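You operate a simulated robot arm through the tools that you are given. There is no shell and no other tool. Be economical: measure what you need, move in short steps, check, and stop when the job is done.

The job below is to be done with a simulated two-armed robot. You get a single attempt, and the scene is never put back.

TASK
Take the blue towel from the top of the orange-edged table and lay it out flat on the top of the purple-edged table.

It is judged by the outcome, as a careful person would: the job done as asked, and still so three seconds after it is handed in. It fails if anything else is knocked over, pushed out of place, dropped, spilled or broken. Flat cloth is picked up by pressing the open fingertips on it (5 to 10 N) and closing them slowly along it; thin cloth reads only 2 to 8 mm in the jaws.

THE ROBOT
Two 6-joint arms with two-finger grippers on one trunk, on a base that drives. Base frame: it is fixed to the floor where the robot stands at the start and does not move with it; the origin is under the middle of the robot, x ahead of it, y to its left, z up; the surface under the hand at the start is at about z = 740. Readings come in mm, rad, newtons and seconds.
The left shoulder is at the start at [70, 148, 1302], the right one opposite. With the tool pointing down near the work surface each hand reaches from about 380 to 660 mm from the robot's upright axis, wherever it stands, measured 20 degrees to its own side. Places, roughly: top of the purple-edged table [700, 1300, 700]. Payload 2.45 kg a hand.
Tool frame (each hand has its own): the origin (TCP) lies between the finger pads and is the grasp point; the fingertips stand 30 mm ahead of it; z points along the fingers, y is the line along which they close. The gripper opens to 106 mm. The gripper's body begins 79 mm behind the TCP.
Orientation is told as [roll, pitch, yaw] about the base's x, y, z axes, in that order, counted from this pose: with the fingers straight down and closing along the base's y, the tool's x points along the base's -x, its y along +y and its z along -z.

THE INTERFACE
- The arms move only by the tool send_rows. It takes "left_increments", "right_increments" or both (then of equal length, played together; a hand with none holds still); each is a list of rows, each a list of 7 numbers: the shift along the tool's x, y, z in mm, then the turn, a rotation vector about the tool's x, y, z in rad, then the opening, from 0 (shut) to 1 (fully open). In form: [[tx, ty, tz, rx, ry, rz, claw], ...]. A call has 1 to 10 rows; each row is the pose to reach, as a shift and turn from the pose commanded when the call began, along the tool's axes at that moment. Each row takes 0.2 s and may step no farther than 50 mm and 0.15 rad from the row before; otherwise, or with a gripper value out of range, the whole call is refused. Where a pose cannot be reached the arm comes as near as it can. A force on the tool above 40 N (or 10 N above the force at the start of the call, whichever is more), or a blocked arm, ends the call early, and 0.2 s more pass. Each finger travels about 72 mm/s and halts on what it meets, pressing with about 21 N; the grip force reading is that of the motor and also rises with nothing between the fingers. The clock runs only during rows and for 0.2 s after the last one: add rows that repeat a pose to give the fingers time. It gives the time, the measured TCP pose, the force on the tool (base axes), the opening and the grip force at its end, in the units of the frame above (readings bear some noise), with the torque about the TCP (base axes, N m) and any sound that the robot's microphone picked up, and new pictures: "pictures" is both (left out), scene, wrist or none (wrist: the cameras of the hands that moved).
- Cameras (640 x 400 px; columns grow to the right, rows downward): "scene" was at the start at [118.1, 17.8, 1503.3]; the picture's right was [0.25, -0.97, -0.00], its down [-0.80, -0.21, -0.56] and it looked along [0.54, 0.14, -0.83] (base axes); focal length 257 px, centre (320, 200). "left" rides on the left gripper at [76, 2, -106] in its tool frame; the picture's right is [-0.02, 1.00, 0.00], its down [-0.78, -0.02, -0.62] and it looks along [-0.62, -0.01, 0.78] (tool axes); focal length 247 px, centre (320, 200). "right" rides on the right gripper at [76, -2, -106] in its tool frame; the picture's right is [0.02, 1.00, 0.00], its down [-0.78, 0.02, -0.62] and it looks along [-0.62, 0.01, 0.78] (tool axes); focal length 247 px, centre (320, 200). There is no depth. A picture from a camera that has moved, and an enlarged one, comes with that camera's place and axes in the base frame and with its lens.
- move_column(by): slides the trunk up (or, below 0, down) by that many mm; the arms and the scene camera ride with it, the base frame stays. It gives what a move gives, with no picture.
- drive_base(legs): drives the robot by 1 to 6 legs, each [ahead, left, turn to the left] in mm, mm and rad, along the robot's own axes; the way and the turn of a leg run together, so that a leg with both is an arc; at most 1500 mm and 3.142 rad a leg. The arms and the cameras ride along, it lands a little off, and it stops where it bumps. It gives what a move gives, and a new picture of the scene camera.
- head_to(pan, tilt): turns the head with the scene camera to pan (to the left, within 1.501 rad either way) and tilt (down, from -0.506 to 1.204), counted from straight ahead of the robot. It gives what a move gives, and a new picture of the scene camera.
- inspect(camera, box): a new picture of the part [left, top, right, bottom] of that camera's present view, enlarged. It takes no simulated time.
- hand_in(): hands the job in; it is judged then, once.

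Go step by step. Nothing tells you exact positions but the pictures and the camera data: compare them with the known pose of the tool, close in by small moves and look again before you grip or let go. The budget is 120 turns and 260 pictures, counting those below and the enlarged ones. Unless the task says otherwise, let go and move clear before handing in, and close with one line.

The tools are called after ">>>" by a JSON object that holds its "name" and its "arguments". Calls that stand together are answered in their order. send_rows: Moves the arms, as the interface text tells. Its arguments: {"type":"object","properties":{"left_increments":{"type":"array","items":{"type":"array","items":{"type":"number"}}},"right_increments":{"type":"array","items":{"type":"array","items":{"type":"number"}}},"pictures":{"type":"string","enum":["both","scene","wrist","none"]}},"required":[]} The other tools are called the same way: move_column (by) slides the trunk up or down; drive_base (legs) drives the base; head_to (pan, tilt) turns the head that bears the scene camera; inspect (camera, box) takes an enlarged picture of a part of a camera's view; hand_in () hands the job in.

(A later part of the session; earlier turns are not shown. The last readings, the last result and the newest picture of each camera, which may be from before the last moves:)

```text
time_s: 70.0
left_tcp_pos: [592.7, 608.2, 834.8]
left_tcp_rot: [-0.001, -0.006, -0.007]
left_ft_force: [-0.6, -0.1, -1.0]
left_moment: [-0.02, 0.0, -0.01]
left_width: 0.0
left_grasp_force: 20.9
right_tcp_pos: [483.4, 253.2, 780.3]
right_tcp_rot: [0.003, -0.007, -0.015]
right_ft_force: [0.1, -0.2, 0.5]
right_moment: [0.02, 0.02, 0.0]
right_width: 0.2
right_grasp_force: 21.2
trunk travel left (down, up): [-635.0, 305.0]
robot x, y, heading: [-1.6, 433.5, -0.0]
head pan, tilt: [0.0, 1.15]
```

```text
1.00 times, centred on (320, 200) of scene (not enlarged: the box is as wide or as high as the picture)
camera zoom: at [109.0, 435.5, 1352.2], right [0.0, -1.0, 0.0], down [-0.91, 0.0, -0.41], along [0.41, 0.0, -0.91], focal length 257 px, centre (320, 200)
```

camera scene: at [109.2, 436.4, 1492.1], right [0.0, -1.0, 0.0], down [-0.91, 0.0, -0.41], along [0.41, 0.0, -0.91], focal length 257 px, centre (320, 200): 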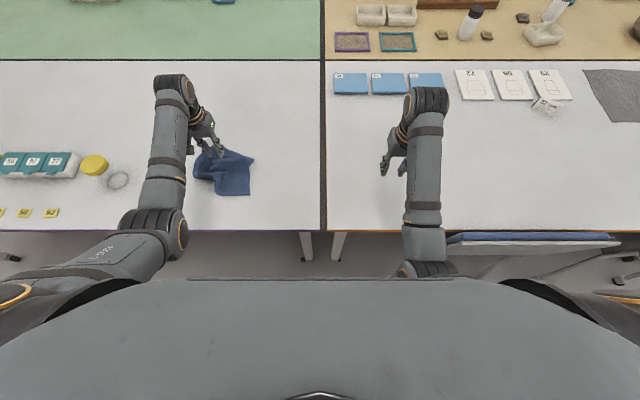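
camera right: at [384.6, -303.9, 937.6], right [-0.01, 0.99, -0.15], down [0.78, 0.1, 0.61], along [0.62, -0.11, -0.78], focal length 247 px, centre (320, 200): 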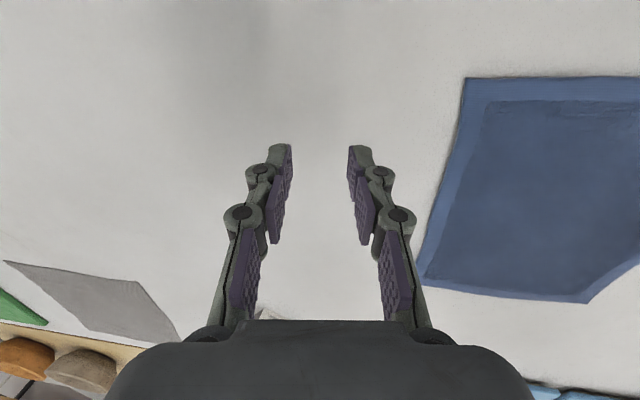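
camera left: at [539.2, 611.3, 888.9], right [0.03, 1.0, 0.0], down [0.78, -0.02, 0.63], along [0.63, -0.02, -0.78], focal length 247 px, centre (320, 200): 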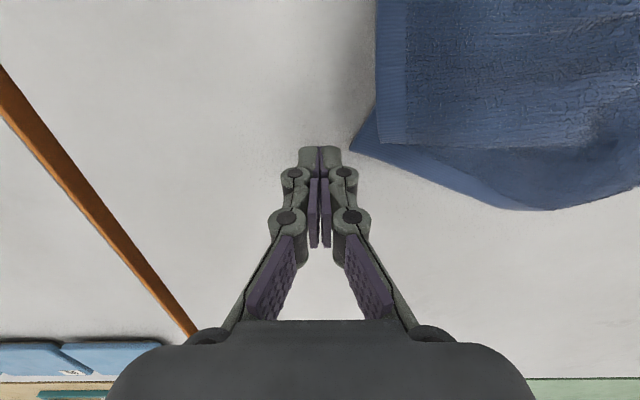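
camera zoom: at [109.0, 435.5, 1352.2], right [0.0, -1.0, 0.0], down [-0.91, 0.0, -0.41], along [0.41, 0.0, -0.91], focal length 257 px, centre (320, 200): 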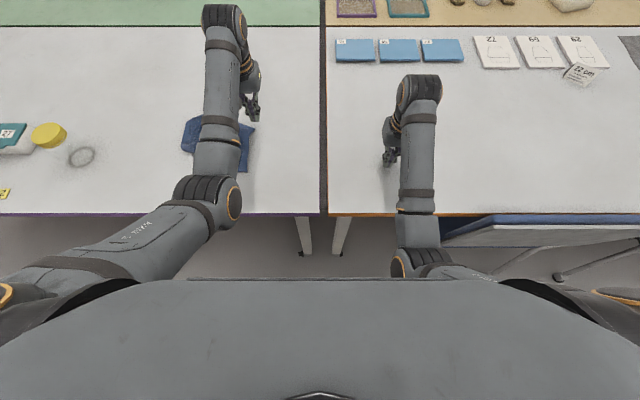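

The right hand rode down too low, so I extend it forward and up to a safe height. The left stays above.

>>> {"name": "send_rows", "arguments": {"right_increments": [[-15, -5, -10, 0, 0, 0, 0], [-35, -10, -25, 0, 0, 0, 0], [-55, -15, -40, 0, 0, 0, 0], [-75, -20, -60, 0, 0, 0, 0], [-95, -25, -80, 0, 0, 0, 0], [-110, -30, -100, 0, 0, 0, 0]], "left_increments": [[0, 20, 0, 0, 0, 0, 0], [0, 40, 0, 0, 0, 0, 0], [0, 60, 0, 0, 0, 0, 0], [0, 80, 0, 0, 0, 0, 0], [0, 100, 0, 0, 0, 0, 0], [0, 120, 0, 0, 0, 0, 0]], "pictures": "scene"}}

>>> {"name": "inspect", "arguments": {"camera": "scene", "box": [160, 100, 320, 200]}}

>>> {"name": "inspect", "arguments": {"camera": "left", "box": [0, 0, 640, 400]}}

```text
time_s: 71.4
left_tcp_pos: [593.4, 727.8, 833.2]
left_tcp_rot: [-0.004, -0.004, -0.006]
left_ft_force: [-0.6, -0.2, 0.8]
left_moment: [-0.03, 0.03, -0.01]
left_width: 0.1
left_grasp_force: 20.9
right_tcp_pos: [607.9, 221.7, 868.4]
right_tcp_rot: [0.003, -0.006, -0.016]
right_ft_force: [-0.5, 0.3, 0.3]
right_moment: [-0.03, 0.01, 0.0]
right_width: 0.1
right_grasp_force: 20.7
right hand out of reach, approached as far as the arm can: row 1, 2, 3, 4, 5, 6
trunk travel left (down, up): [-635.0, 305.0]
robot x, y, heading: [2.6, 429.8, 0.003]
head pan, tilt: [0.0, 1.15]
camera scene: at [109.5, 436.4, 1352.0], right [0.0, -1.0, 0.0], down [-0.91, 0.0, -0.41], along [0.41, 0.0, -0.91], focal length 257 px, centre (320, 200)
```

scene: 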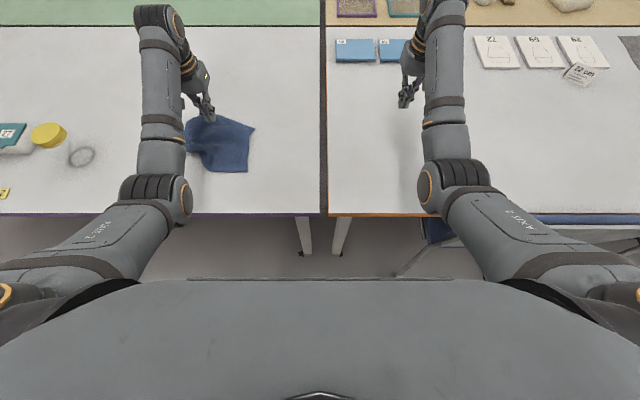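

```text
4.00 times, centred on (240, 150) of scene
camera zoom: at [109.5, 436.4, 1352.0], right [0.0, -1.0, 0.0], down [-0.91, 0.0, -0.41], along [0.41, 0.0, -0.91], focal length 1028 px, centre (640, 400)
```

zoom: 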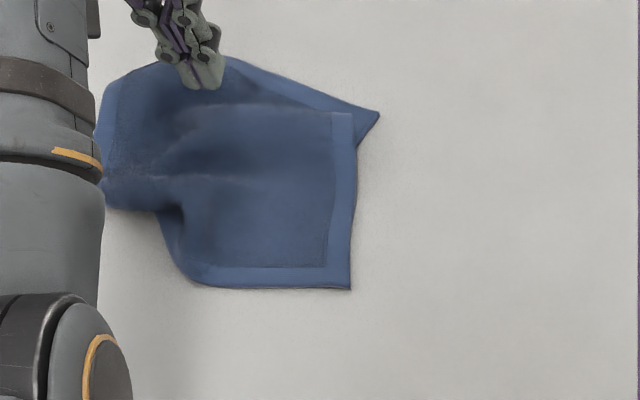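

```text
1.00 times, centred on (320, 200) of left (not enlarged: the box is as wide or as high as the picture)
camera zoom: at [517.7, 730.9, 937.9], right [0.03, 1.0, 0.0], down [0.78, -0.02, 0.63], along [0.63, -0.02, -0.78], focal length 247 px, centre (320, 200)
```

zoom: 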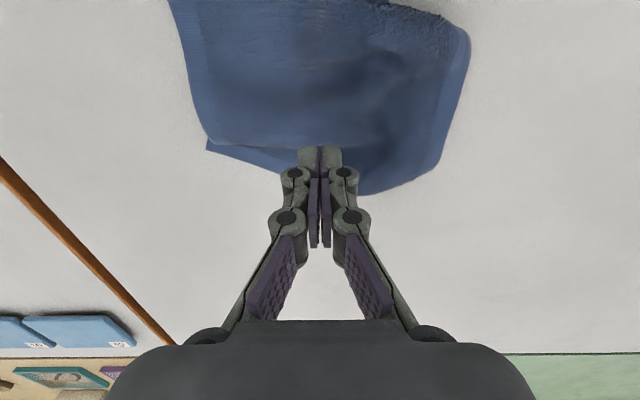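

Corner B is now at about (618, 631) and A at (467, 635). The right edge between them has slack, so I press on B at (610, 640) and pull it in +x.

>>> {"name": "send_rows", "arguments": {"left_increments": [[-5, -30, 0, 0, 0, 0, 0], [-10, -60, 10, 0, 0, 0, 0], [-17, -87, 25, 0, 0, 0, 0], [-17, -87, 40, 0, 0, 0, 0]], "pictures": "wrist"}}

```text
time_s: 72.4
left_tcp_pos: [611.1, 643.0, 795.1]
left_tcp_rot: [-0.002, -0.004, -0.004]
left_ft_force: [-0.2, 0.2, -0.5]
left_moment: [-0.02, 0.01, 0.0]
left_width: 0.0
left_grasp_force: 20.9
right_tcp_pos: [607.4, 222.3, 868.5]
right_tcp_rot: [0.001, -0.006, -0.017]
right_ft_force: [0.2, 0.0, 0.6]
right_moment: [-0.04, 0.04, 0.01]
right_width: 0.1
right_grasp_force: 20.9
trunk travel left (down, up): [-635.0, 305.0]
robot x, y, heading: [1.6, 435.6, -0.003]
head pan, tilt: [0.0, 1.15]
camera left: at [535.6, 645.3, 899.9], right [0.03, 1.0, 0.0], down [0.78, -0.02, 0.63], along [0.63, -0.02, -0.78], focal length 247 px, centre (320, 200)
```

left: 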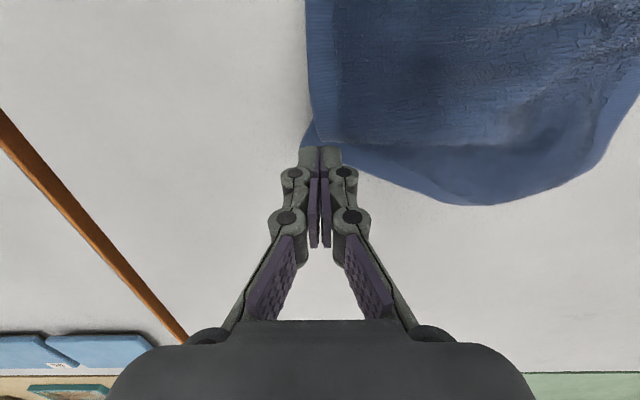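

>>> {"name": "send_rows", "arguments": {"left_increments": [[-8, 4, 10, 0, 0, 0, 0], [-8, 4, 18, 0, 0, 0, 0], [-8, 4, 22, 0, 0, 0, 0], [-8, 4, 24, 0, 0, 0, 0], [-8, 4, 25, 0, 0, 0, 0]], "pictures": "none"}}

>>> {"name": "send_rows", "arguments": {"left_increments": [[-6, -1, 0, 0, 0, 0, 0], [-12, -2, 0, 0, 0, 0, 0], [-18, -3, 0, 0, 0, 0, 0], [-24, -4, 0, 0, 0, 0, 0], [-30, -5, 0, 0, 0, 0, 0], [-36, -6, 0, 0, 0, 0, 0], [-42, -7, 0, 0, 0, 0, 0]], "pictures": "wrist"}}

>>> {"name": "inspect", "arguments": {"camera": "scene", "box": [160, 100, 320, 200]}}

```text
time_s: 73.6
left_tcp_pos: [618.4, 646.0, 770.8]
left_tcp_rot: [-0.002, -0.008, -0.008]
left_ft_force: [-0.4, 1.5, 6.6]
left_moment: [0.02, 0.08, -0.01]
left_width: 0.1
left_grasp_force: 20.4
right_tcp_pos: [606.4, 220.7, 868.8]
right_tcp_rot: [0.004, -0.007, -0.015]
right_ft_force: [0.2, -0.2, -0.1]
right_moment: [0.0, 0.01, 0.0]
right_width: 0.2
right_grasp_force: 20.7
trunk travel left (down, up): [-635.0, 305.0]
robot x, y, heading: [1.3, 437.8, -0.005]
head pan, tilt: [0.0, 1.15]
```

```text
time_s: 75.2
left_tcp_pos: [660.3, 638.4, 770.0]
left_tcp_rot: [-0.003, -0.007, -0.005]
left_ft_force: [-2.7, 0.8, 11.4]
left_moment: [0.01, 0.15, 0.01]
left_width: 0.1
left_grasp_force: 21.3
right_tcp_pos: [605.0, 220.6, 869.9]
right_tcp_rot: [0.004, -0.009, -0.016]
right_ft_force: [0.8, -0.7, 0.0]
right_moment: [0.02, 0.01, 0.0]
right_width: 0.2
right_grasp_force: 21.5
trunk travel left (down, up): [-635.0, 305.0]
robot x, y, heading: [0.7, 433.2, -0.002]
head pan, tilt: [0.0, 1.15]
camera left: at [584.1, 640.0, 875.1], right [0.03, 1.0, 0.0], down [0.78, -0.02, 0.63], along [0.63, -0.02, -0.78], focal length 247 px, centre (320, 200)
```

left: 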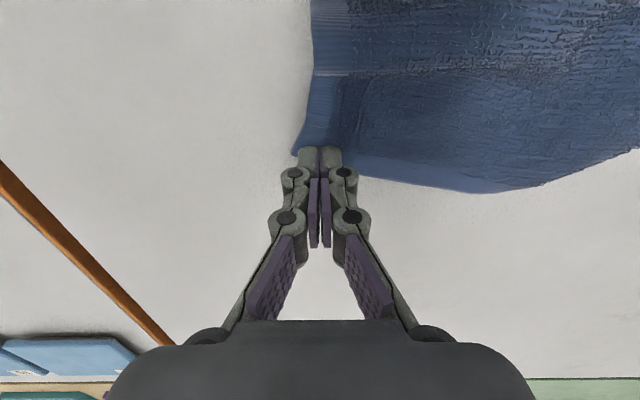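

```text
4.00 times, centred on (240, 150) of scene
camera zoom: at [107.2, 434.9, 1352.3], right [0.0, -1.0, 0.0], down [-0.91, 0.0, -0.41], along [0.41, 0.0, -0.91], focal length 1028 px, centre (640, 400)
```

zoom: 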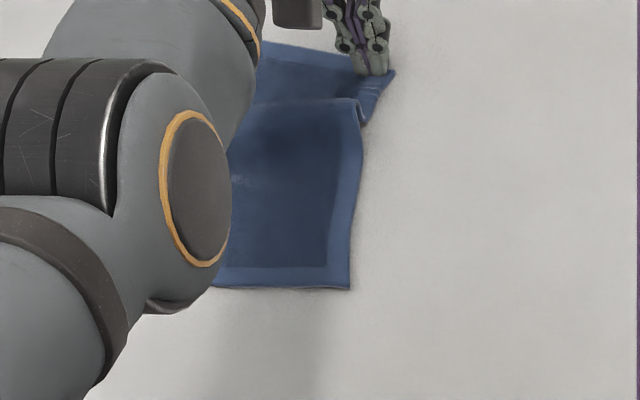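

The fold is opening nicely. I continue the pull a little more.

>>> {"name": "send_rows", "arguments": {"left_increments": [[-6, 0, 0, 0, 0, 0, 0], [-12, 0, 0, 0, 0, 0, 0], [-18, 0, 0, 0, 0, 0, 0], [-24, 0, 0, 0, 0, 0, 0], [-30, 0, 0, 0, 0, 0, 0], [-36, 0, 0, 0, 0, 0, 0]], "pictures": "none"}}

>>> {"name": "inspect", "arguments": {"camera": "scene", "box": [160, 80, 320, 180]}}

```text
time_s: 76.6
left_tcp_pos: [669.9, 640.0, 773.0]
left_tcp_rot: [-0.003, -0.005, -0.005]
left_ft_force: [-0.1, 0.2, 0.6]
left_moment: [-0.03, 0.0, 0.0]
left_width: 0.0
left_grasp_force: 20.5
left hand out of reach, approached as far as the arm can: row 2, 3, 4, 5, 6
right_tcp_pos: [607.0, 221.3, 868.8]
right_tcp_rot: [0.0, -0.007, -0.016]
right_ft_force: [-0.3, -0.2, 0.7]
right_moment: [-0.02, 0.0, 0.0]
right_width: 0.0
right_grasp_force: 20.8
trunk travel left (down, up): [-635.0, 305.0]
robot x, y, heading: [-3.5, 432.9, -0.003]
head pan, tilt: [0.0, 1.15]
```

```text
4.00 times, centred on (240, 130) of scene
camera zoom: at [109.2, 435.5, 1352.1], right [0.0, -1.0, 0.0], down [-0.91, 0.0, -0.41], along [0.41, 0.0, -0.91], focal length 1028 px, centre (640, 480)
```

zoom: 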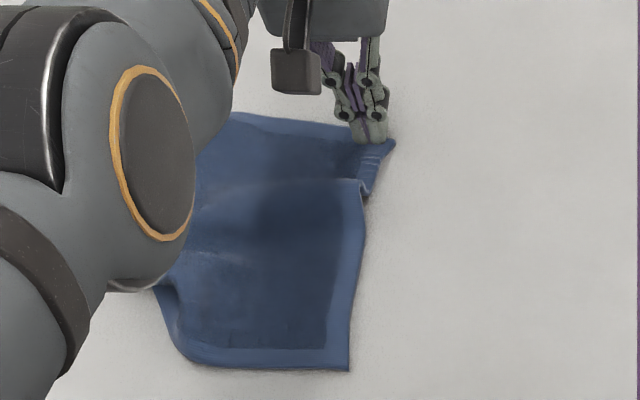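

Corner B is at about (667, 623), and the edge now needs about 45 mm more on A's side. I lift, back the base 80 mm and go over to corner A.

>>> {"name": "send_rows", "arguments": {"left_increments": [[0, 0, -30, 0, 0, 0, 0], [30, 0, -70, 0, 0, 0, 0], [60, 0, -80, 0, 0, 0, 0]], "pictures": "none"}}

>>> {"name": "drive_base", "arguments": {"legs": [[-90, 0, 0]]}}

```text
time_s: 77.4
left_tcp_pos: [607.6, 637.9, 851.7]
left_tcp_rot: [-0.002, -0.004, -0.005]
left_ft_force: [-0.7, 0.3, -0.3]
left_moment: [-0.02, 0.0, 0.03]
left_width: 0.0
left_grasp_force: 21.0
right_tcp_pos: [605.7, 221.1, 869.8]
right_tcp_rot: [0.001, -0.009, -0.016]
right_ft_force: [-0.1, 0.6, -0.8]
right_moment: [0.0, -0.01, 0.01]
right_width: 0.0
right_grasp_force: 21.1
trunk travel left (down, up): [-635.0, 305.0]
robot x, y, heading: [-0.7, 438.2, -0.002]
head pan, tilt: [0.0, 1.15]
```

```text
time_s: 78.5
left_tcp_pos: [519.6, 637.2, 851.6]
left_tcp_rot: [-0.002, -0.006, -0.007]
left_ft_force: [-0.3, -0.5, 0.1]
left_moment: [0.01, -0.04, -0.01]
left_width: 0.0
left_grasp_force: 21.0
right_tcp_pos: [515.9, 220.1, 868.1]
right_tcp_rot: [0.002, -0.008, -0.017]
right_ft_force: [-0.9, 0.9, -0.4]
right_moment: [0.0, 0.01, -0.02]
right_width: 0.1
right_grasp_force: 21.1
trunk travel left (down, up): [-635.0, 305.0]
robot x, y, heading: [-92.3, 435.3, -0.003]
head pan, tilt: [0.0, 1.15]
camera scene: at [18.6, 435.4, 1352.1], right [0.0, -1.0, 0.0], down [-0.91, 0.0, -0.41], along [0.41, 0.0, -0.91], focal length 257 px, centre (320, 200)
```

scene: 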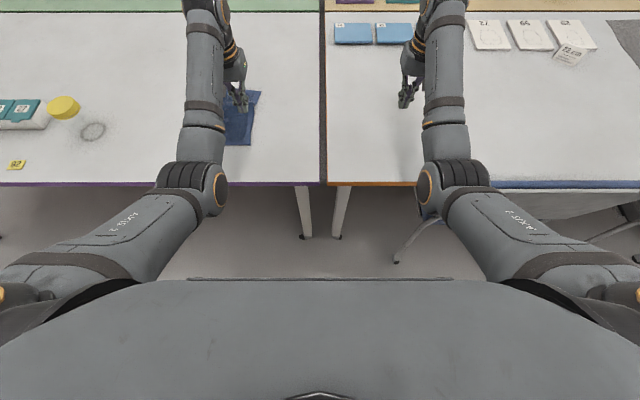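

>>> {"name": "send_rows", "arguments": {"left_increments": [[15, 3, 20, 0, 0, 0, 0], [30, 6, 40, 0, 0, 0, 0], [42, 9, 56, 0, 0, 0, 0]], "pictures": "wrist"}}

>>> {"name": "inspect", "arguments": {"camera": "scene", "box": [160, 70, 320, 170]}}

```text
time_s: 79.3
left_tcp_pos: [476.8, 647.8, 796.1]
left_tcp_rot: [-0.001, -0.004, -0.008]
left_ft_force: [0.2, -0.2, -0.1]
left_moment: [-0.03, 0.0, 0.03]
left_width: 0.0
left_grasp_force: 21.0
right_tcp_pos: [516.1, 220.0, 869.0]
right_tcp_rot: [0.001, -0.007, -0.016]
right_ft_force: [0.0, 0.6, 0.0]
right_moment: [0.0, 0.0, -0.05]
right_width: 0.1
right_grasp_force: 21.6
trunk travel left (down, up): [-635.0, 305.0]
robot x, y, heading: [-93.0, 436.8, -0.002]
head pan, tilt: [0.0, 1.15]
camera left: at [402.0, 650.7, 900.9], right [0.03, 1.0, 0.0], down [0.78, -0.02, 0.63], along [0.63, -0.02, -0.78], focal length 247 px, centre (320, 200)
```

left: 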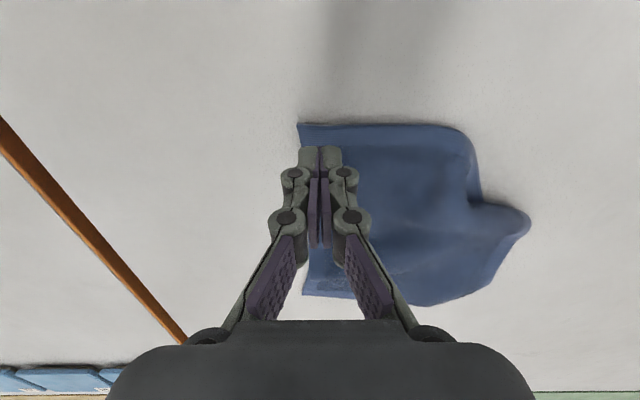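

```text
4.00 times, centred on (240, 120) of scene
camera zoom: at [19.3, 435.8, 1352.1], right [0.0, -1.0, 0.0], down [-0.91, 0.0, -0.41], along [0.41, 0.0, -0.91], focal length 1028 px, centre (640, 520)
```

zoom: 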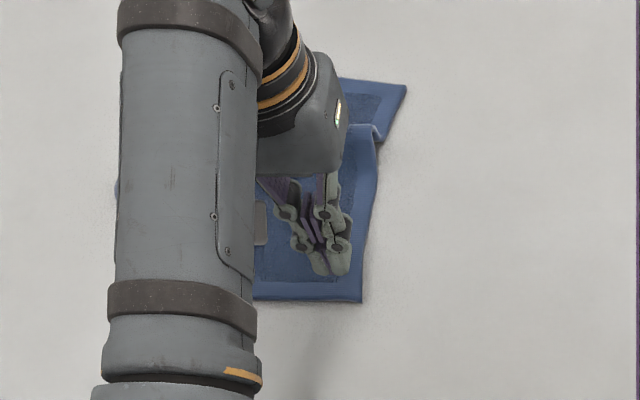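

Corner A lies right under the fingers. I press and pull it towards −x.

>>> {"name": "send_rows", "arguments": {"left_increments": [[0, 0, 10, 0, 0, 0, 0], [0, 0, 18, 0, 0, 0, 0], [0, 0, 22, 0, 0, 0, 0], [0, 0, 24, 0, 0, 0, 0], [0, 0, 26, 0, 0, 0, 0]], "pictures": "none"}}

>>> {"name": "send_rows", "arguments": {"left_increments": [[6, -1, 0, 0, 0, 0, 0], [12, -2, 0, 0, 0, 0, 0], [18, -3, 0, 0, 0, 0, 0], [24, -4, 0, 0, 0, 0, 0], [30, -5, 0, 0, 0, 0, 0], [36, -6, 0, 0, 0, 0, 0], [42, -7, 0, 0, 0, 0, 0]], "pictures": "wrist"}}

>>> {"name": "inspect", "arguments": {"camera": "scene", "box": [160, 70, 320, 170]}}

```text
time_s: 80.5
left_tcp_pos: [477.3, 645.2, 771.4]
left_tcp_rot: [-0.002, -0.007, -0.009]
left_ft_force: [0.6, 0.5, 5.8]
left_moment: [0.01, -0.05, -0.01]
left_width: 0.0
left_grasp_force: 21.5
right_tcp_pos: [514.9, 220.4, 869.0]
right_tcp_rot: [0.002, -0.006, -0.018]
right_ft_force: [0.3, 0.9, -0.7]
right_moment: [0.0, 0.0, 0.0]
right_width: 0.0
right_grasp_force: 20.9
trunk travel left (down, up): [-635.0, 305.0]
robot x, y, heading: [-90.1, 432.4, -0.001]
head pan, tilt: [0.0, 1.15]
```

```text
time_s: 82.1
left_tcp_pos: [435.0, 638.3, 770.1]
left_tcp_rot: [-0.001, -0.007, -0.008]
left_ft_force: [2.6, 0.5, 10.4]
left_moment: [-0.01, -0.1, 0.03]
left_width: 0.2
left_grasp_force: 20.9
right_tcp_pos: [514.9, 219.9, 869.2]
right_tcp_rot: [0.004, -0.007, -0.018]
right_ft_force: [-0.1, 0.8, 0.5]
right_moment: [-0.01, 0.01, -0.02]
right_width: 0.0
right_grasp_force: 21.1
trunk travel left (down, up): [-635.0, 305.0]
robot x, y, heading: [-88.6, 435.7, -0.006]
head pan, tilt: [0.0, 1.15]
camera left: at [359.5, 640.9, 875.4], right [0.03, 1.0, 0.0], down [0.78, -0.02, 0.63], along [0.63, -0.02, -0.78], focal length 247 px, centre (320, 200)
```

left: 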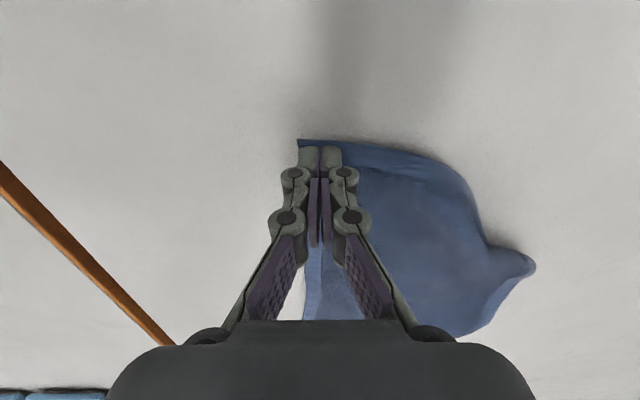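

```text
4.00 times, centred on (240, 120) of scene
camera zoom: at [17.8, 434.8, 1352.2], right [0.0, -1.0, 0.0], down [-0.91, 0.0, -0.41], along [0.41, 0.0, -0.91], focal length 1028 px, centre (640, 520)
```

zoom: 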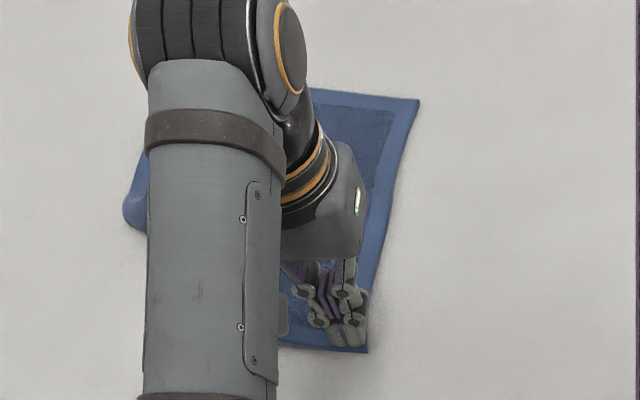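

The right edge is straight now. I lift the hand and look at the left side.

>>> {"name": "send_rows", "arguments": {"left_increments": [[0, 0, -20, 0, 0, 0, 0], [-10, 0, -60, 0, 0, 0, 0], [-30, 40, -90, 0, 0, 0, 0], [-50, 80, -110, 0, 0, 0, 0], [-70, 120, -110, 0, 0, 0, 0], [-80, 160, -110, 0, 0, 0, 0], [-80, 200, -110, 0, 0, 0, 0]], "pictures": "wrist"}}

>>> {"name": "inspect", "arguments": {"camera": "scene", "box": [160, 70, 320, 170]}}

```text
refused: row 3 steps farther than a row can; nothing moved
```

```text
4.00 times, centred on (240, 120) of scene
camera zoom: at [17.8, 434.8, 1352.2], right [0.0, -1.0, 0.0], down [-0.91, 0.0, -0.41], along [0.41, 0.0, -0.91], focal length 1028 px, centre (640, 520)
```

zoom: 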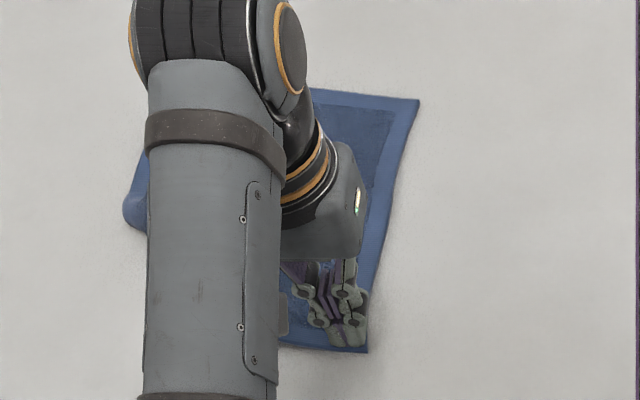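

>>> {"name": "send_rows", "arguments": {"left_increments": [[0, 0, -20, 0, 0, 0, 0], [-10, 0, -55, 0, 0, 0, 0], [-20, 30, -85, 0, 0, 0, 0], [-40, 60, -110, 0, 0, 0, 0], [-60, 100, -110, 0, 0, 0, 0], [-75, 140, -110, 0, 0, 0, 0], [-80, 180, -110, 0, 0, 0, 0], [-80, 225, -110, 0, 0, 0, 0]], "pictures": "wrist"}}

>>> {"name": "inspect", "arguments": {"camera": "scene", "box": [160, 70, 320, 170]}}

```text
time_s: 83.9
left_tcp_pos: [517.4, 864.7, 881.3]
left_tcp_rot: [-0.004, -0.005, -0.009]
left_ft_force: [0.3, 0.2, 0.0]
left_moment: [-0.03, 0.01, -0.05]
left_width: 0.1
left_grasp_force: 21.1
left hand out of reach, approached as far as the arm can: row 2, 3, 4, 5
right_tcp_pos: [516.9, 221.0, 868.7]
right_tcp_rot: [0.003, -0.007, -0.018]
right_ft_force: [0.1, 0.5, 0.6]
right_moment: [-0.05, -0.02, 0.0]
right_width: 0.0
right_grasp_force: 21.1
trunk travel left (down, up): [-635.0, 305.0]
robot x, y, heading: [-89.9, 433.2, -0.002]
head pan, tilt: [0.0, 1.15]
camera left: at [442.1, 866.7, 985.4], right [0.03, 1.0, 0.0], down [0.78, -0.02, 0.63], along [0.63, -0.02, -0.78], focal length 247 px, centre (320, 200)
```

left: 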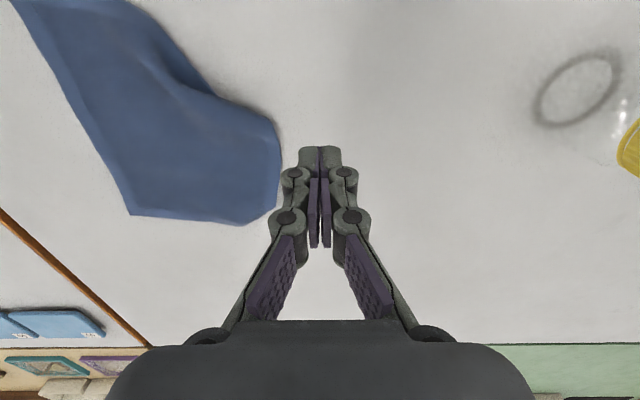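

```text
4.00 times, centred on (240, 120) of scene
camera zoom: at [19.0, 437.0, 1352.1], right [0.0, -1.0, 0.0], down [-0.91, 0.0, -0.41], along [0.41, 0.0, -0.91], focal length 1028 px, centre (640, 520)
```

zoom: 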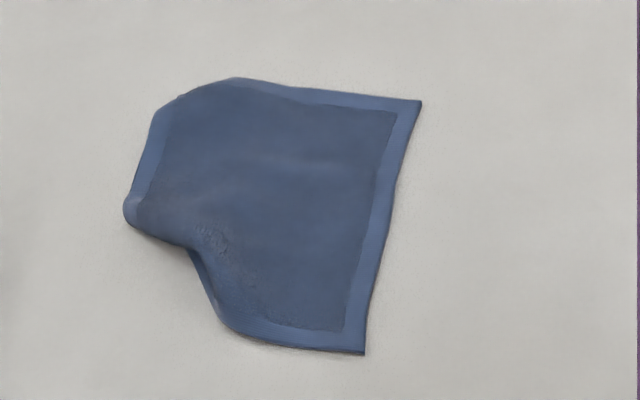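

Only the near-left flap is still tucked under, with the fold running from (548, 825) to about (440, 725), plus a small tuck at far-left. I'll pinch the fold itself, lift about 90 mm so the flap hangs free, and lay it back moving inward. First I turn the hand across the fold and sidestep left.

>>> {"name": "send_rows", "arguments": {"left_increments": [[0, -25, 0, 0, 0, -0.12, 0.1], [0, -50, 0, 0, 0, -0.24, 0.2], [0, -75, 0, 0, 0, -0.36, 0.3], [0, -100, 0, 0, 0, -0.48, 0.38], [0, -125, 0, 0, 0, -0.6, 0.38]], "pictures": "none"}}

>>> {"name": "drive_base", "arguments": {"legs": [[0, 125, 0]]}}

>>> {"name": "inspect", "arguments": {"camera": "left", "box": [0, 0, 640, 400]}}

```text
time_s: 85.1
left_tcp_pos: [516.1, 738.3, 879.6]
left_tcp_rot: [-0.004, -0.005, 0.593]
left_ft_force: [-0.5, 0.8, 0.4]
left_moment: [0.01, -0.02, 0.03]
left_width: 40.3
left_grasp_force: 0.0
right_tcp_pos: [517.7, 219.7, 867.6]
right_tcp_rot: [0.004, -0.006, -0.017]
right_ft_force: [0.3, 0.6, -0.6]
right_moment: [-0.01, -0.01, -0.02]
right_width: 0.0
right_grasp_force: 21.0
trunk travel left (down, up): [-635.0, 305.0]
robot x, y, heading: [-93.2, 434.6, -0.002]
head pan, tilt: [0.0, 1.15]
```

```text
time_s: 86.4
left_tcp_pos: [517.2, 868.2, 880.9]
left_tcp_rot: [-0.004, -0.005, 0.594]
left_ft_force: [-0.3, 0.4, 0.4]
left_moment: [0.0, 0.01, 0.01]
left_width: 40.6
left_grasp_force: 0.0
right_tcp_pos: [516.3, 347.2, 869.5]
right_tcp_rot: [0.001, -0.006, -0.018]
right_ft_force: [-0.7, 0.1, -0.1]
right_moment: [-0.01, 0.0, -0.03]
right_width: 0.0
right_grasp_force: 21.1
trunk travel left (down, up): [-635.0, 305.0]
robot x, y, heading: [-92.0, 564.3, -0.003]
head pan, tilt: [0.0, 1.15]
camera scene: at [19.2, 562.6, 1352.1], right [0.0, -1.0, 0.0], down [-0.91, 0.0, -0.41], along [0.41, 0.0, -0.91], focal length 257 px, centre (320, 200)
```

scene: 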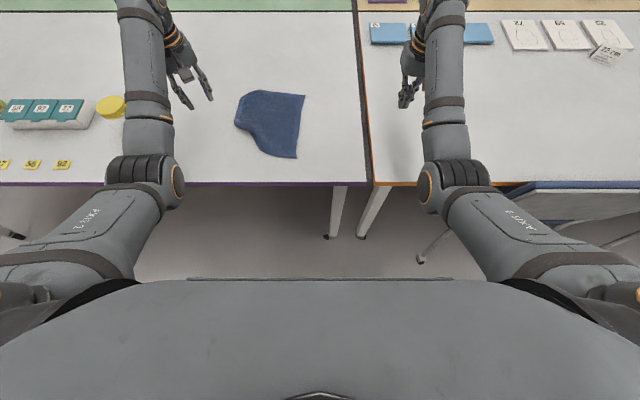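

```text
1.00 times, centred on (320, 200) of left (not enlarged: the box is as wide or as high as the picture)
camera zoom: at [453.0, 826.4, 984.8], right [-0.54, 0.84, -0.01], down [0.65, 0.42, 0.63], along [0.53, 0.33, -0.78], focal length 247 px, centre (320, 200)
```

zoom: 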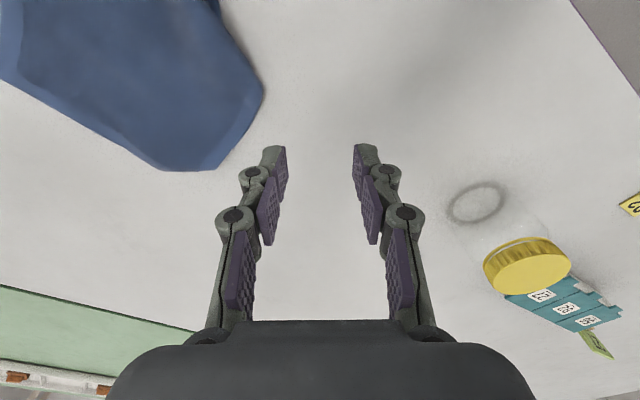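

>>> {"name": "send_rows", "arguments": {"left_increments": [[18, -15, 8, 0, 0, 0, 0.38], [36, -30, 20, 0, 0, 0, 0.38], [55, -45, 40, 0, 0, 0, 0.38], [75, -60, 60, 0, 0, 0, 0.38], [93, -76, 80, 0, 0, 0, 0.38]], "pictures": "both"}}

```text
time_s: 87.6
left_tcp_pos: [483.3, 752.0, 800.3]
left_tcp_rot: [-0.005, -0.005, 0.594]
left_ft_force: [-0.7, 0.1, 0.4]
left_moment: [-0.01, -0.02, 0.01]
left_width: 40.3
left_grasp_force: 0.0
left hand out of reach, approached as far as the arm can: row 1
right_tcp_pos: [516.6, 347.6, 867.7]
right_tcp_rot: [0.0, -0.006, -0.017]
right_ft_force: [0.0, -0.5, -0.3]
right_moment: [0.04, 0.02, 0.01]
right_width: 0.0
right_grasp_force: 21.0
trunk travel left (down, up): [-635.0, 305.0]
robot x, y, heading: [-85.6, 560.6, 0.0]
head pan, tilt: [0.0, 1.15]
camera scene: at [19.3, 562.1, 1352.1], right [0.0, -1.0, 0.0], down [-0.91, 0.0, -0.41], along [0.41, 0.0, -0.91], focal length 257 px, centre (320, 200)
camera left: at [418.6, 710.3, 905.3], right [-0.54, 0.84, 0.0], down [0.65, 0.42, 0.63], along [0.53, 0.34, -0.78], focal length 247 px, centre (320, 200)
```

scene: 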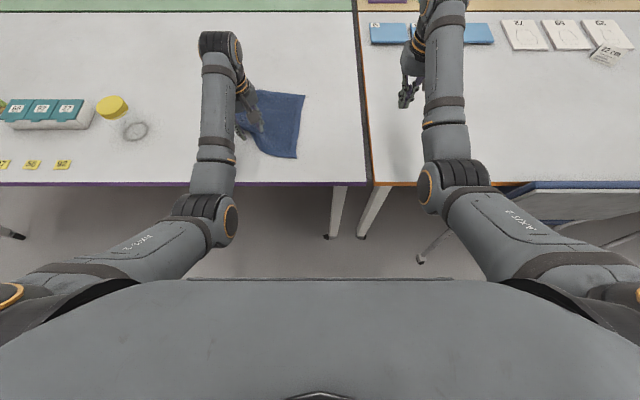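
left: 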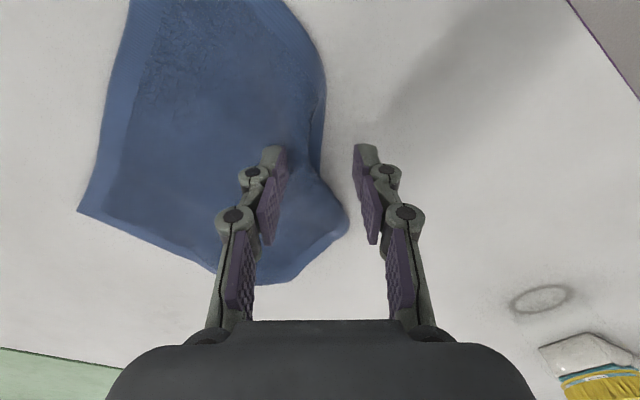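

The fold edge runs right between the fingers. I shift 7 mm onto the cloth and press.

>>> {"name": "send_rows", "arguments": {"left_increments": [[0, -7, 12, 0, 0, 0, 0.38], [0, -7, 20, 0, 0, 0, 0.38], [0, -7, 25, 0, 0, 0, 0.38], [0, -7, 28, 0, 0, 0, 0.38], [0, -7, 29.5, 0, 0, 0, 0.38], [0, -7, 29.5, 0, 0, 0, 0.38]], "pictures": "none"}}

```text
time_s: 89.0
left_tcp_pos: [487.1, 747.1, 771.9]
left_tcp_rot: [-0.006, -0.008, 0.593]
left_ft_force: [1.4, -0.4, 6.2]
left_moment: [-0.12, -0.13, 0.03]
left_width: 41.6
left_grasp_force: 0.2
right_tcp_pos: [516.1, 346.2, 868.3]
right_tcp_rot: [0.003, -0.007, -0.016]
right_ft_force: [0.1, 0.5, 0.4]
right_moment: [0.0, 0.01, -0.01]
right_width: 0.0
right_grasp_force: 21.4
trunk travel left (down, up): [-635.0, 305.0]
robot x, y, heading: [-89.6, 557.4, -0.007]
head pan, tilt: [0.0, 1.15]
```

>>> {"name": "send_rows", "arguments": {"left_increments": [[0, 0, 0, 0, 0, 0, 0.32], [0, 0, 0, 0, 0, 0, 0.26], [0, 0, 0, 0, 0, 0, 0.2], [0, 0, 0, 0, 0, 0, 0.14], [0, 0, 0, 0, 0, 0, 0.08], [0, 0, 0, 0, 0, 0, 0], [0, 0, 0, 0, 0, 0, 0], [0, 0, 0, 0, 0, 0, 0]], "pictures": "wrist"}}

```text
time_s: 90.8
left_tcp_pos: [486.7, 746.9, 771.0]
left_tcp_rot: [-0.007, -0.007, 0.592]
left_ft_force: [0.6, -1.5, 9.9]
left_moment: [-0.11, -0.03, 0.0]
left_width: 8.2
left_grasp_force: 20.7
right_tcp_pos: [516.5, 347.8, 868.1]
right_tcp_rot: [0.002, -0.006, -0.018]
right_ft_force: [-0.8, -1.3, -0.1]
right_moment: [-0.01, 0.01, -0.03]
right_width: 0.0
right_grasp_force: 20.9
trunk travel left (down, up): [-635.0, 305.0]
robot x, y, heading: [-89.9, 562.7, -0.005]
head pan, tilt: [0.0, 1.15]
camera left: at [422.1, 704.8, 876.4], right [-0.54, 0.84, -0.01], down [0.65, 0.42, 0.63], along [0.53, 0.33, -0.78], focal length 247 px, centre (320, 200)
```

left: 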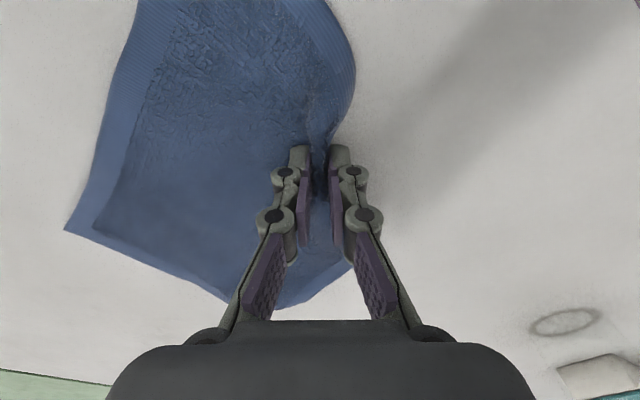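

The fold is gripped (8 mm). I lift it 90 mm, drifting slightly inward, and look.

>>> {"name": "send_rows", "arguments": {"left_increments": [[0, 0, -15, 0, 0, 0, 0], [0, -3, -30, 0, 0, 0, 0], [0, -6, -45, 0, 0, 0, 0], [0, -10, -60, 0, 0, 0, 0], [0, -15, -75, 0, 0, 0, 0], [0, -20, -90, 0, 0, 0, 0], [0, -20, -90, 0, 0, 0, 0], [0, -20, -90, 0, 0, 0, 0]], "pictures": "wrist"}}

>>> {"name": "inspect", "arguments": {"camera": "scene", "box": [200, 60, 360, 180]}}

```text
time_s: 92.6
left_tcp_pos: [501.6, 728.9, 855.3]
left_tcp_rot: [-0.008, -0.006, 0.595]
left_ft_force: [-0.4, -0.2, 0.6]
left_moment: [0.02, 0.02, 0.04]
left_width: 8.0
left_grasp_force: 21.0
left hand out of reach, approached as far as the arm can: row 6, 7, 8
right_tcp_pos: [517.5, 345.9, 868.3]
right_tcp_rot: [0.001, -0.004, -0.017]
right_ft_force: [0.6, -0.1, 0.6]
right_moment: [0.0, -0.01, -0.02]
right_width: 0.0
right_grasp_force: 20.9
trunk travel left (down, up): [-635.0, 305.0]
robot x, y, heading: [-90.8, 565.7, -0.002]
head pan, tilt: [0.0, 1.15]
camera left: at [438.0, 688.2, 960.0], right [-0.54, 0.84, -0.01], down [0.65, 0.42, 0.63], along [0.53, 0.33, -0.78], focal length 247 px, centre (320, 200)
```

left: 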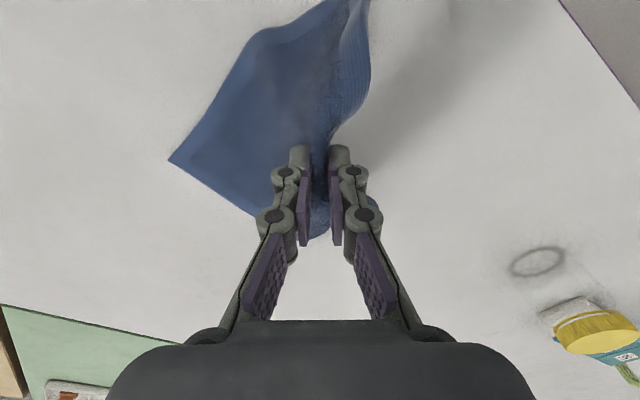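

```text
3.33 times, centred on (280, 120) of scene
camera zoom: at [19.4, 562.5, 1352.1], right [0.0, -1.0, 0.0], down [-0.91, 0.0, -0.41], along [0.41, 0.0, -0.91], focal length 857 px, centre (453, 467)
```

zoom: 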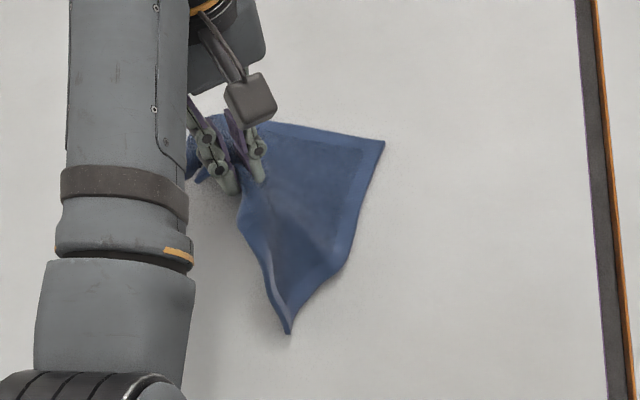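

I now lay it back, moving inward while lowering.

>>> {"name": "send_rows", "arguments": {"left_increments": [[0, -12, 4, 0, 0, 0, 0], [0, -24, 12, 0, 0, 0, 0], [0, -36, 24, 0, 0, 0, 0], [0, -46, 38, 0, 0, 0, 0], [0, -54, 54, 0, 0, 0, 0], [0, -60, 68, 0, 0, 0, 0], [0, -64, 78, 0, 0, 0, 0]], "pictures": "wrist"}}

>>> {"name": "inspect", "arguments": {"camera": "scene", "box": [200, 60, 360, 180]}}

```text
time_s: 94.2
left_tcp_pos: [540.2, 677.2, 777.7]
left_tcp_rot: [-0.006, -0.007, 0.595]
left_ft_force: [-0.4, 1.3, 2.3]
left_moment: [0.07, 0.05, 0.0]
left_width: 8.1
left_grasp_force: 21.2
right_tcp_pos: [516.1, 347.2, 869.7]
right_tcp_rot: [0.003, -0.008, -0.018]
right_ft_force: [-0.6, -0.2, 0.0]
right_moment: [0.01, 0.01, -0.01]
right_width: 0.1
right_grasp_force: 21.0
trunk travel left (down, up): [-635.0, 305.0]
robot x, y, heading: [-87.3, 565.0, 0.001]
head pan, tilt: [0.0, 1.15]
camera left: at [475.1, 635.7, 882.8], right [-0.54, 0.84, -0.01], down [0.65, 0.42, 0.63], along [0.53, 0.34, -0.78], focal length 247 px, centre (320, 200)
```

left: 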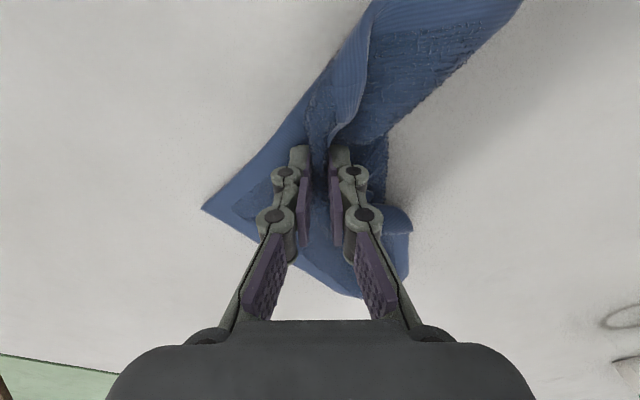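

```text
3.33 times, centred on (280, 120) of scene
camera zoom: at [18.8, 562.6, 1352.2], right [0.0, -1.0, 0.0], down [-0.91, 0.0, -0.41], along [0.41, 0.0, -0.91], focal length 857 px, centre (453, 467)
```

zoom: 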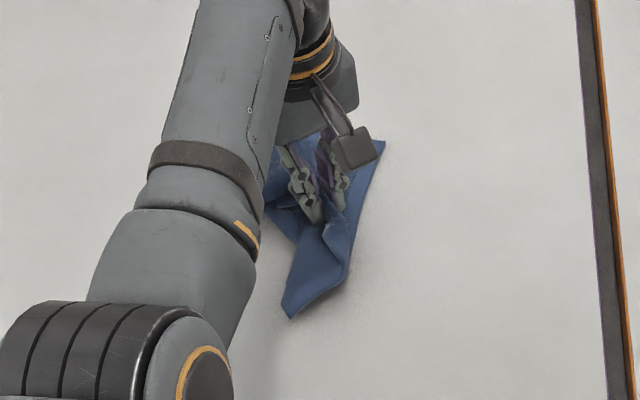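

A formerly hidden piece now shows on the near side. I open, lift and look.

>>> {"name": "send_rows", "arguments": {"left_increments": [[0, 0, 3, 0, 0, 0, 0.05], [0, 0, 3, 0, 0, 0, 0.15], [0, 0, 3, 0, 0, 0, 0.25], [0, 0, 3, 0, 0, 0, 0.3], [0, 0, -30, 0, 0, 0, 0.3], [0, 0, -70, 0, 0, 0, 0.2], [-20, 35, -80, 0, 0, 0, 0.1], [-40, 70, -80, 0, 0, 0, 0], [-60, 105, -80, 0, 0, 0, 0], [-80, 140, -80, 0, 0, 0, 0]], "pictures": "wrist"}}

>>> {"name": "inspect", "arguments": {"camera": "scene", "box": [200, 60, 360, 180]}}

```text
time_s: 96.4
left_tcp_pos: [528.8, 840.3, 856.9]
left_tcp_rot: [-0.006, -0.006, 0.592]
left_ft_force: [0.2, -0.1, 0.6]
left_moment: [-0.03, 0.0, 0.0]
left_width: 0.0
left_grasp_force: 21.0
right_tcp_pos: [516.3, 349.4, 868.8]
right_tcp_rot: [0.0, -0.007, -0.017]
right_ft_force: [-0.7, 0.3, 0.3]
right_moment: [-0.03, -0.03, 0.03]
right_width: 0.4
right_grasp_force: 21.1
trunk travel left (down, up): [-635.0, 305.0]
robot x, y, heading: [-90.4, 565.5, -0.003]
head pan, tilt: [0.0, 1.15]
camera left: at [464.6, 799.8, 961.8], right [-0.54, 0.84, -0.01], down [0.65, 0.43, 0.63], along [0.53, 0.33, -0.78], focal length 247 px, centre (320, 200)
```

left: 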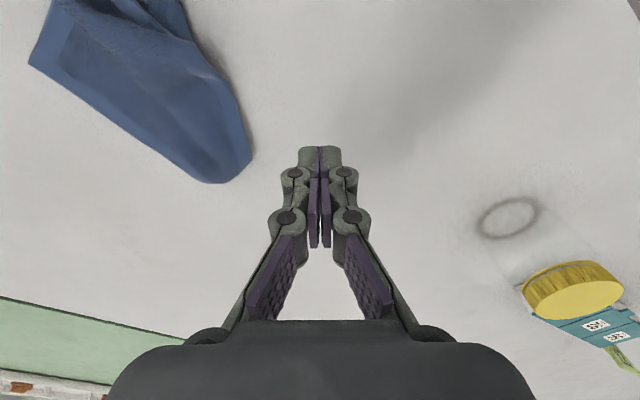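

```text
3.33 times, centred on (280, 120) of scene
camera zoom: at [19.3, 564.4, 1352.1], right [0.0, -1.0, 0.0], down [-0.91, 0.0, -0.41], along [0.41, 0.0, -0.91], focal length 857 px, centre (453, 467)
```

zoom: 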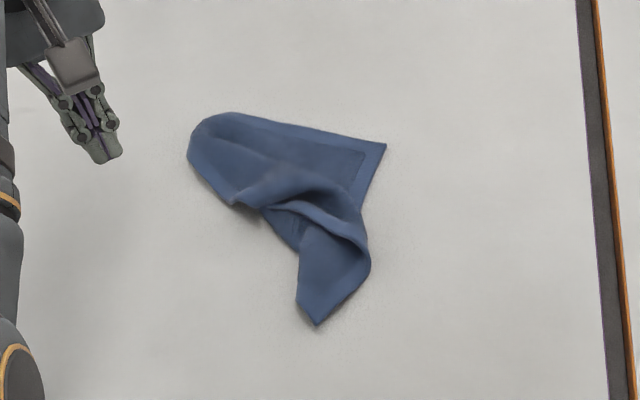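

>>> {"name": "inspect", "arguments": {"camera": "scene", "box": [240, 85, 300, 145]}}

```text
6.67 times, centred on (270, 115) of scene
camera zoom: at [19.3, 564.4, 1352.1], right [0.0, -1.0, 0.0], down [-0.91, 0.0, -0.41], along [0.41, 0.0, -0.91], focal length 1714 px, centre (653, 767)
```

zoom: 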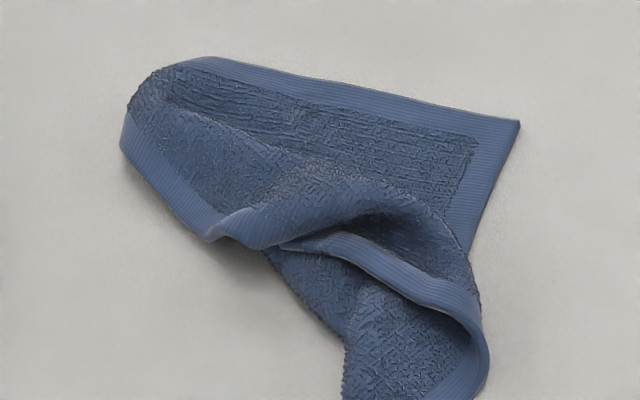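

Now the trace is clear. The near edge has flipped over on top of the towel, and its hem shows as a raised lip from about (546, 704) to (519, 658), with corner C at about (548, 731). I'll pinch just that lip near C and pull it back over to the near-left. First I turn the hand across the lip.

>>> {"name": "send_rows", "arguments": {"left_increments": [[15, -26, 0, 0, 0, -0.09, 0.1], [29, -52, 0, 0, 0, -0.18, 0.2], [44, -78, 10, 0, 0, -0.27, 0.3], [58, -104, 25, 0, 0, -0.36, 0.3], [73, -130, 45, 0, 0, -0.448, 0.3], [73, -130, 55, 0, 0, -0.448, 0.3]], "pictures": "wrist"}}

>>> {"name": "inspect", "arguments": {"camera": "scene", "box": [240, 85, 300, 145]}}

```text
time_s: 97.8
left_tcp_pos: [538.4, 689.2, 803.0]
left_tcp_rot: [-0.008, -0.002, 1.044]
left_ft_force: [0.5, -0.3, -0.3]
left_moment: [0.01, 0.04, 0.0]
left_width: 31.6
left_grasp_force: 0.1
right_tcp_pos: [517.4, 347.0, 867.3]
right_tcp_rot: [0.001, -0.007, -0.018]
right_ft_force: [0.7, -0.1, -0.8]
right_moment: [-0.02, 0.02, -0.01]
right_width: 0.0
right_grasp_force: 21.1
trunk travel left (down, up): [-635.0, 305.0]
robot x, y, heading: [-86.7, 559.2, -0.004]
head pan, tilt: [0.0, 1.15]
camera left: at [498.9, 624.0, 907.8], right [-0.85, 0.52, -0.01], down [0.41, 0.67, 0.62], along [0.33, 0.53, -0.78], focal length 247 px, centre (320, 200)
```

left: 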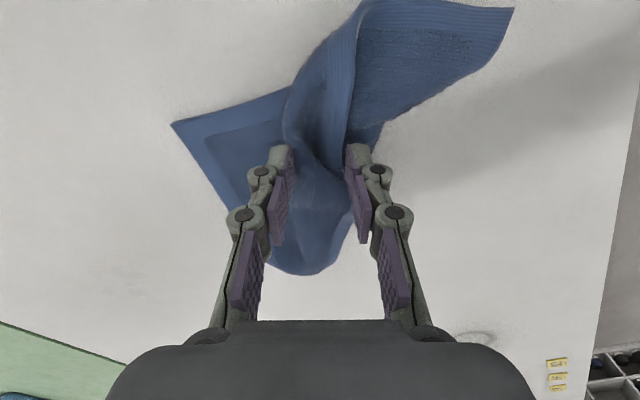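

```text
6.67 times, centred on (270, 115) of scene
camera zoom: at [19.3, 563.4, 1352.1], right [0.0, -1.0, 0.0], down [-0.91, 0.0, -0.41], along [0.41, 0.0, -0.91], focal length 1714 px, centre (653, 767)
```

zoom: 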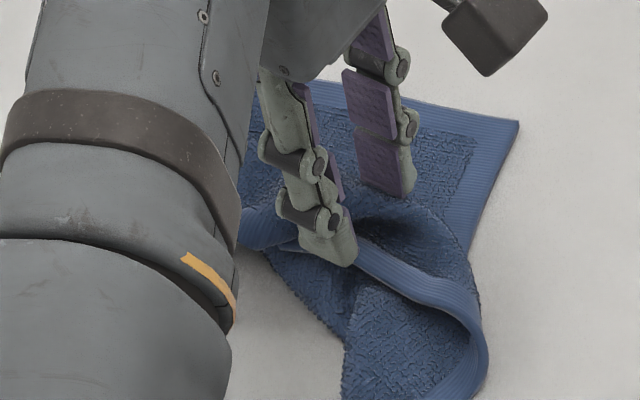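

>>> {"name": "inspect", "arguments": {"camera": "left", "box": [220, 60, 420, 220]}}

```text
2.50 times, centred on (320, 140) of left
camera zoom: at [498.9, 624.0, 907.8], right [-0.85, 0.52, -0.01], down [0.41, 0.67, 0.62], along [0.33, 0.53, -0.78], focal length 617 px, centre (320, 350)
```

zoom: 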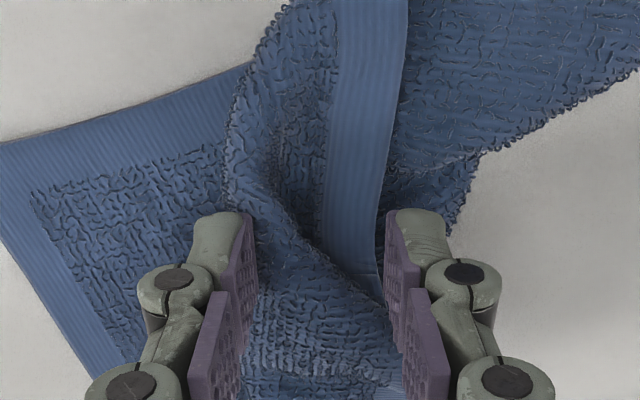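

Whichever way it is folded, that hem is the near edge and belongs to the near-left. I centre the fingers over it and go down lightly so as to catch mainly the lip.

>>> {"name": "send_rows", "arguments": {"left_increments": [[7, 6, 5, 0, 0, 0, 0.32], [14, 12, 10, 0, 0, 0, 0.32], [14, 12, 16, 0, 0, 0, 0.32], [14, 12, 20, 0, 0, 0, 0.32], [14, 12, 24, 0, 0, 0, 0.32]], "pictures": "none"}}

>>> {"name": "inspect", "arguments": {"camera": "left", "box": [220, 60, 420, 220]}}

```text
time_s: 99.0
left_tcp_pos: [520.5, 681.7, 780.5]
left_tcp_rot: [-0.013, -0.005, 1.038]
left_ft_force: [2.2, -0.6, 11.0]
left_moment: [-0.09, -0.17, -0.01]
left_width: 34.5
left_grasp_force: 4.3
right_tcp_pos: [515.2, 346.5, 869.8]
right_tcp_rot: [0.001, -0.008, -0.017]
right_ft_force: [-0.7, -0.3, 0.5]
right_moment: [-0.03, 0.02, -0.01]
right_width: 0.0
right_grasp_force: 21.0
trunk travel left (down, up): [-635.0, 305.0]
robot x, y, heading: [-93.0, 559.1, 0.0]
head pan, tilt: [0.0, 1.15]
```

```text
2.50 times, centred on (320, 140) of left
camera zoom: at [480.5, 616.8, 885.1], right [-0.85, 0.52, -0.01], down [0.4, 0.67, 0.63], along [0.34, 0.53, -0.78], focal length 617 px, centre (320, 350)
```

zoom: 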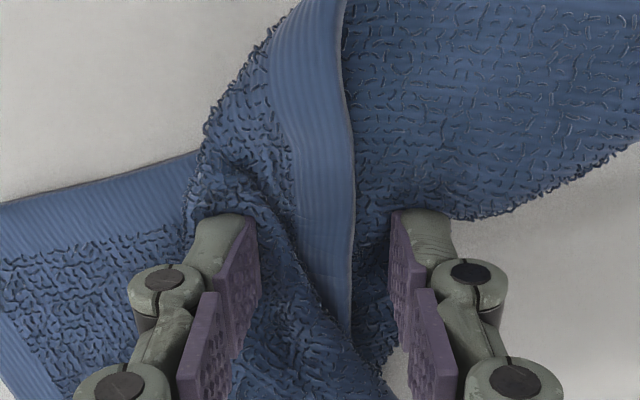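

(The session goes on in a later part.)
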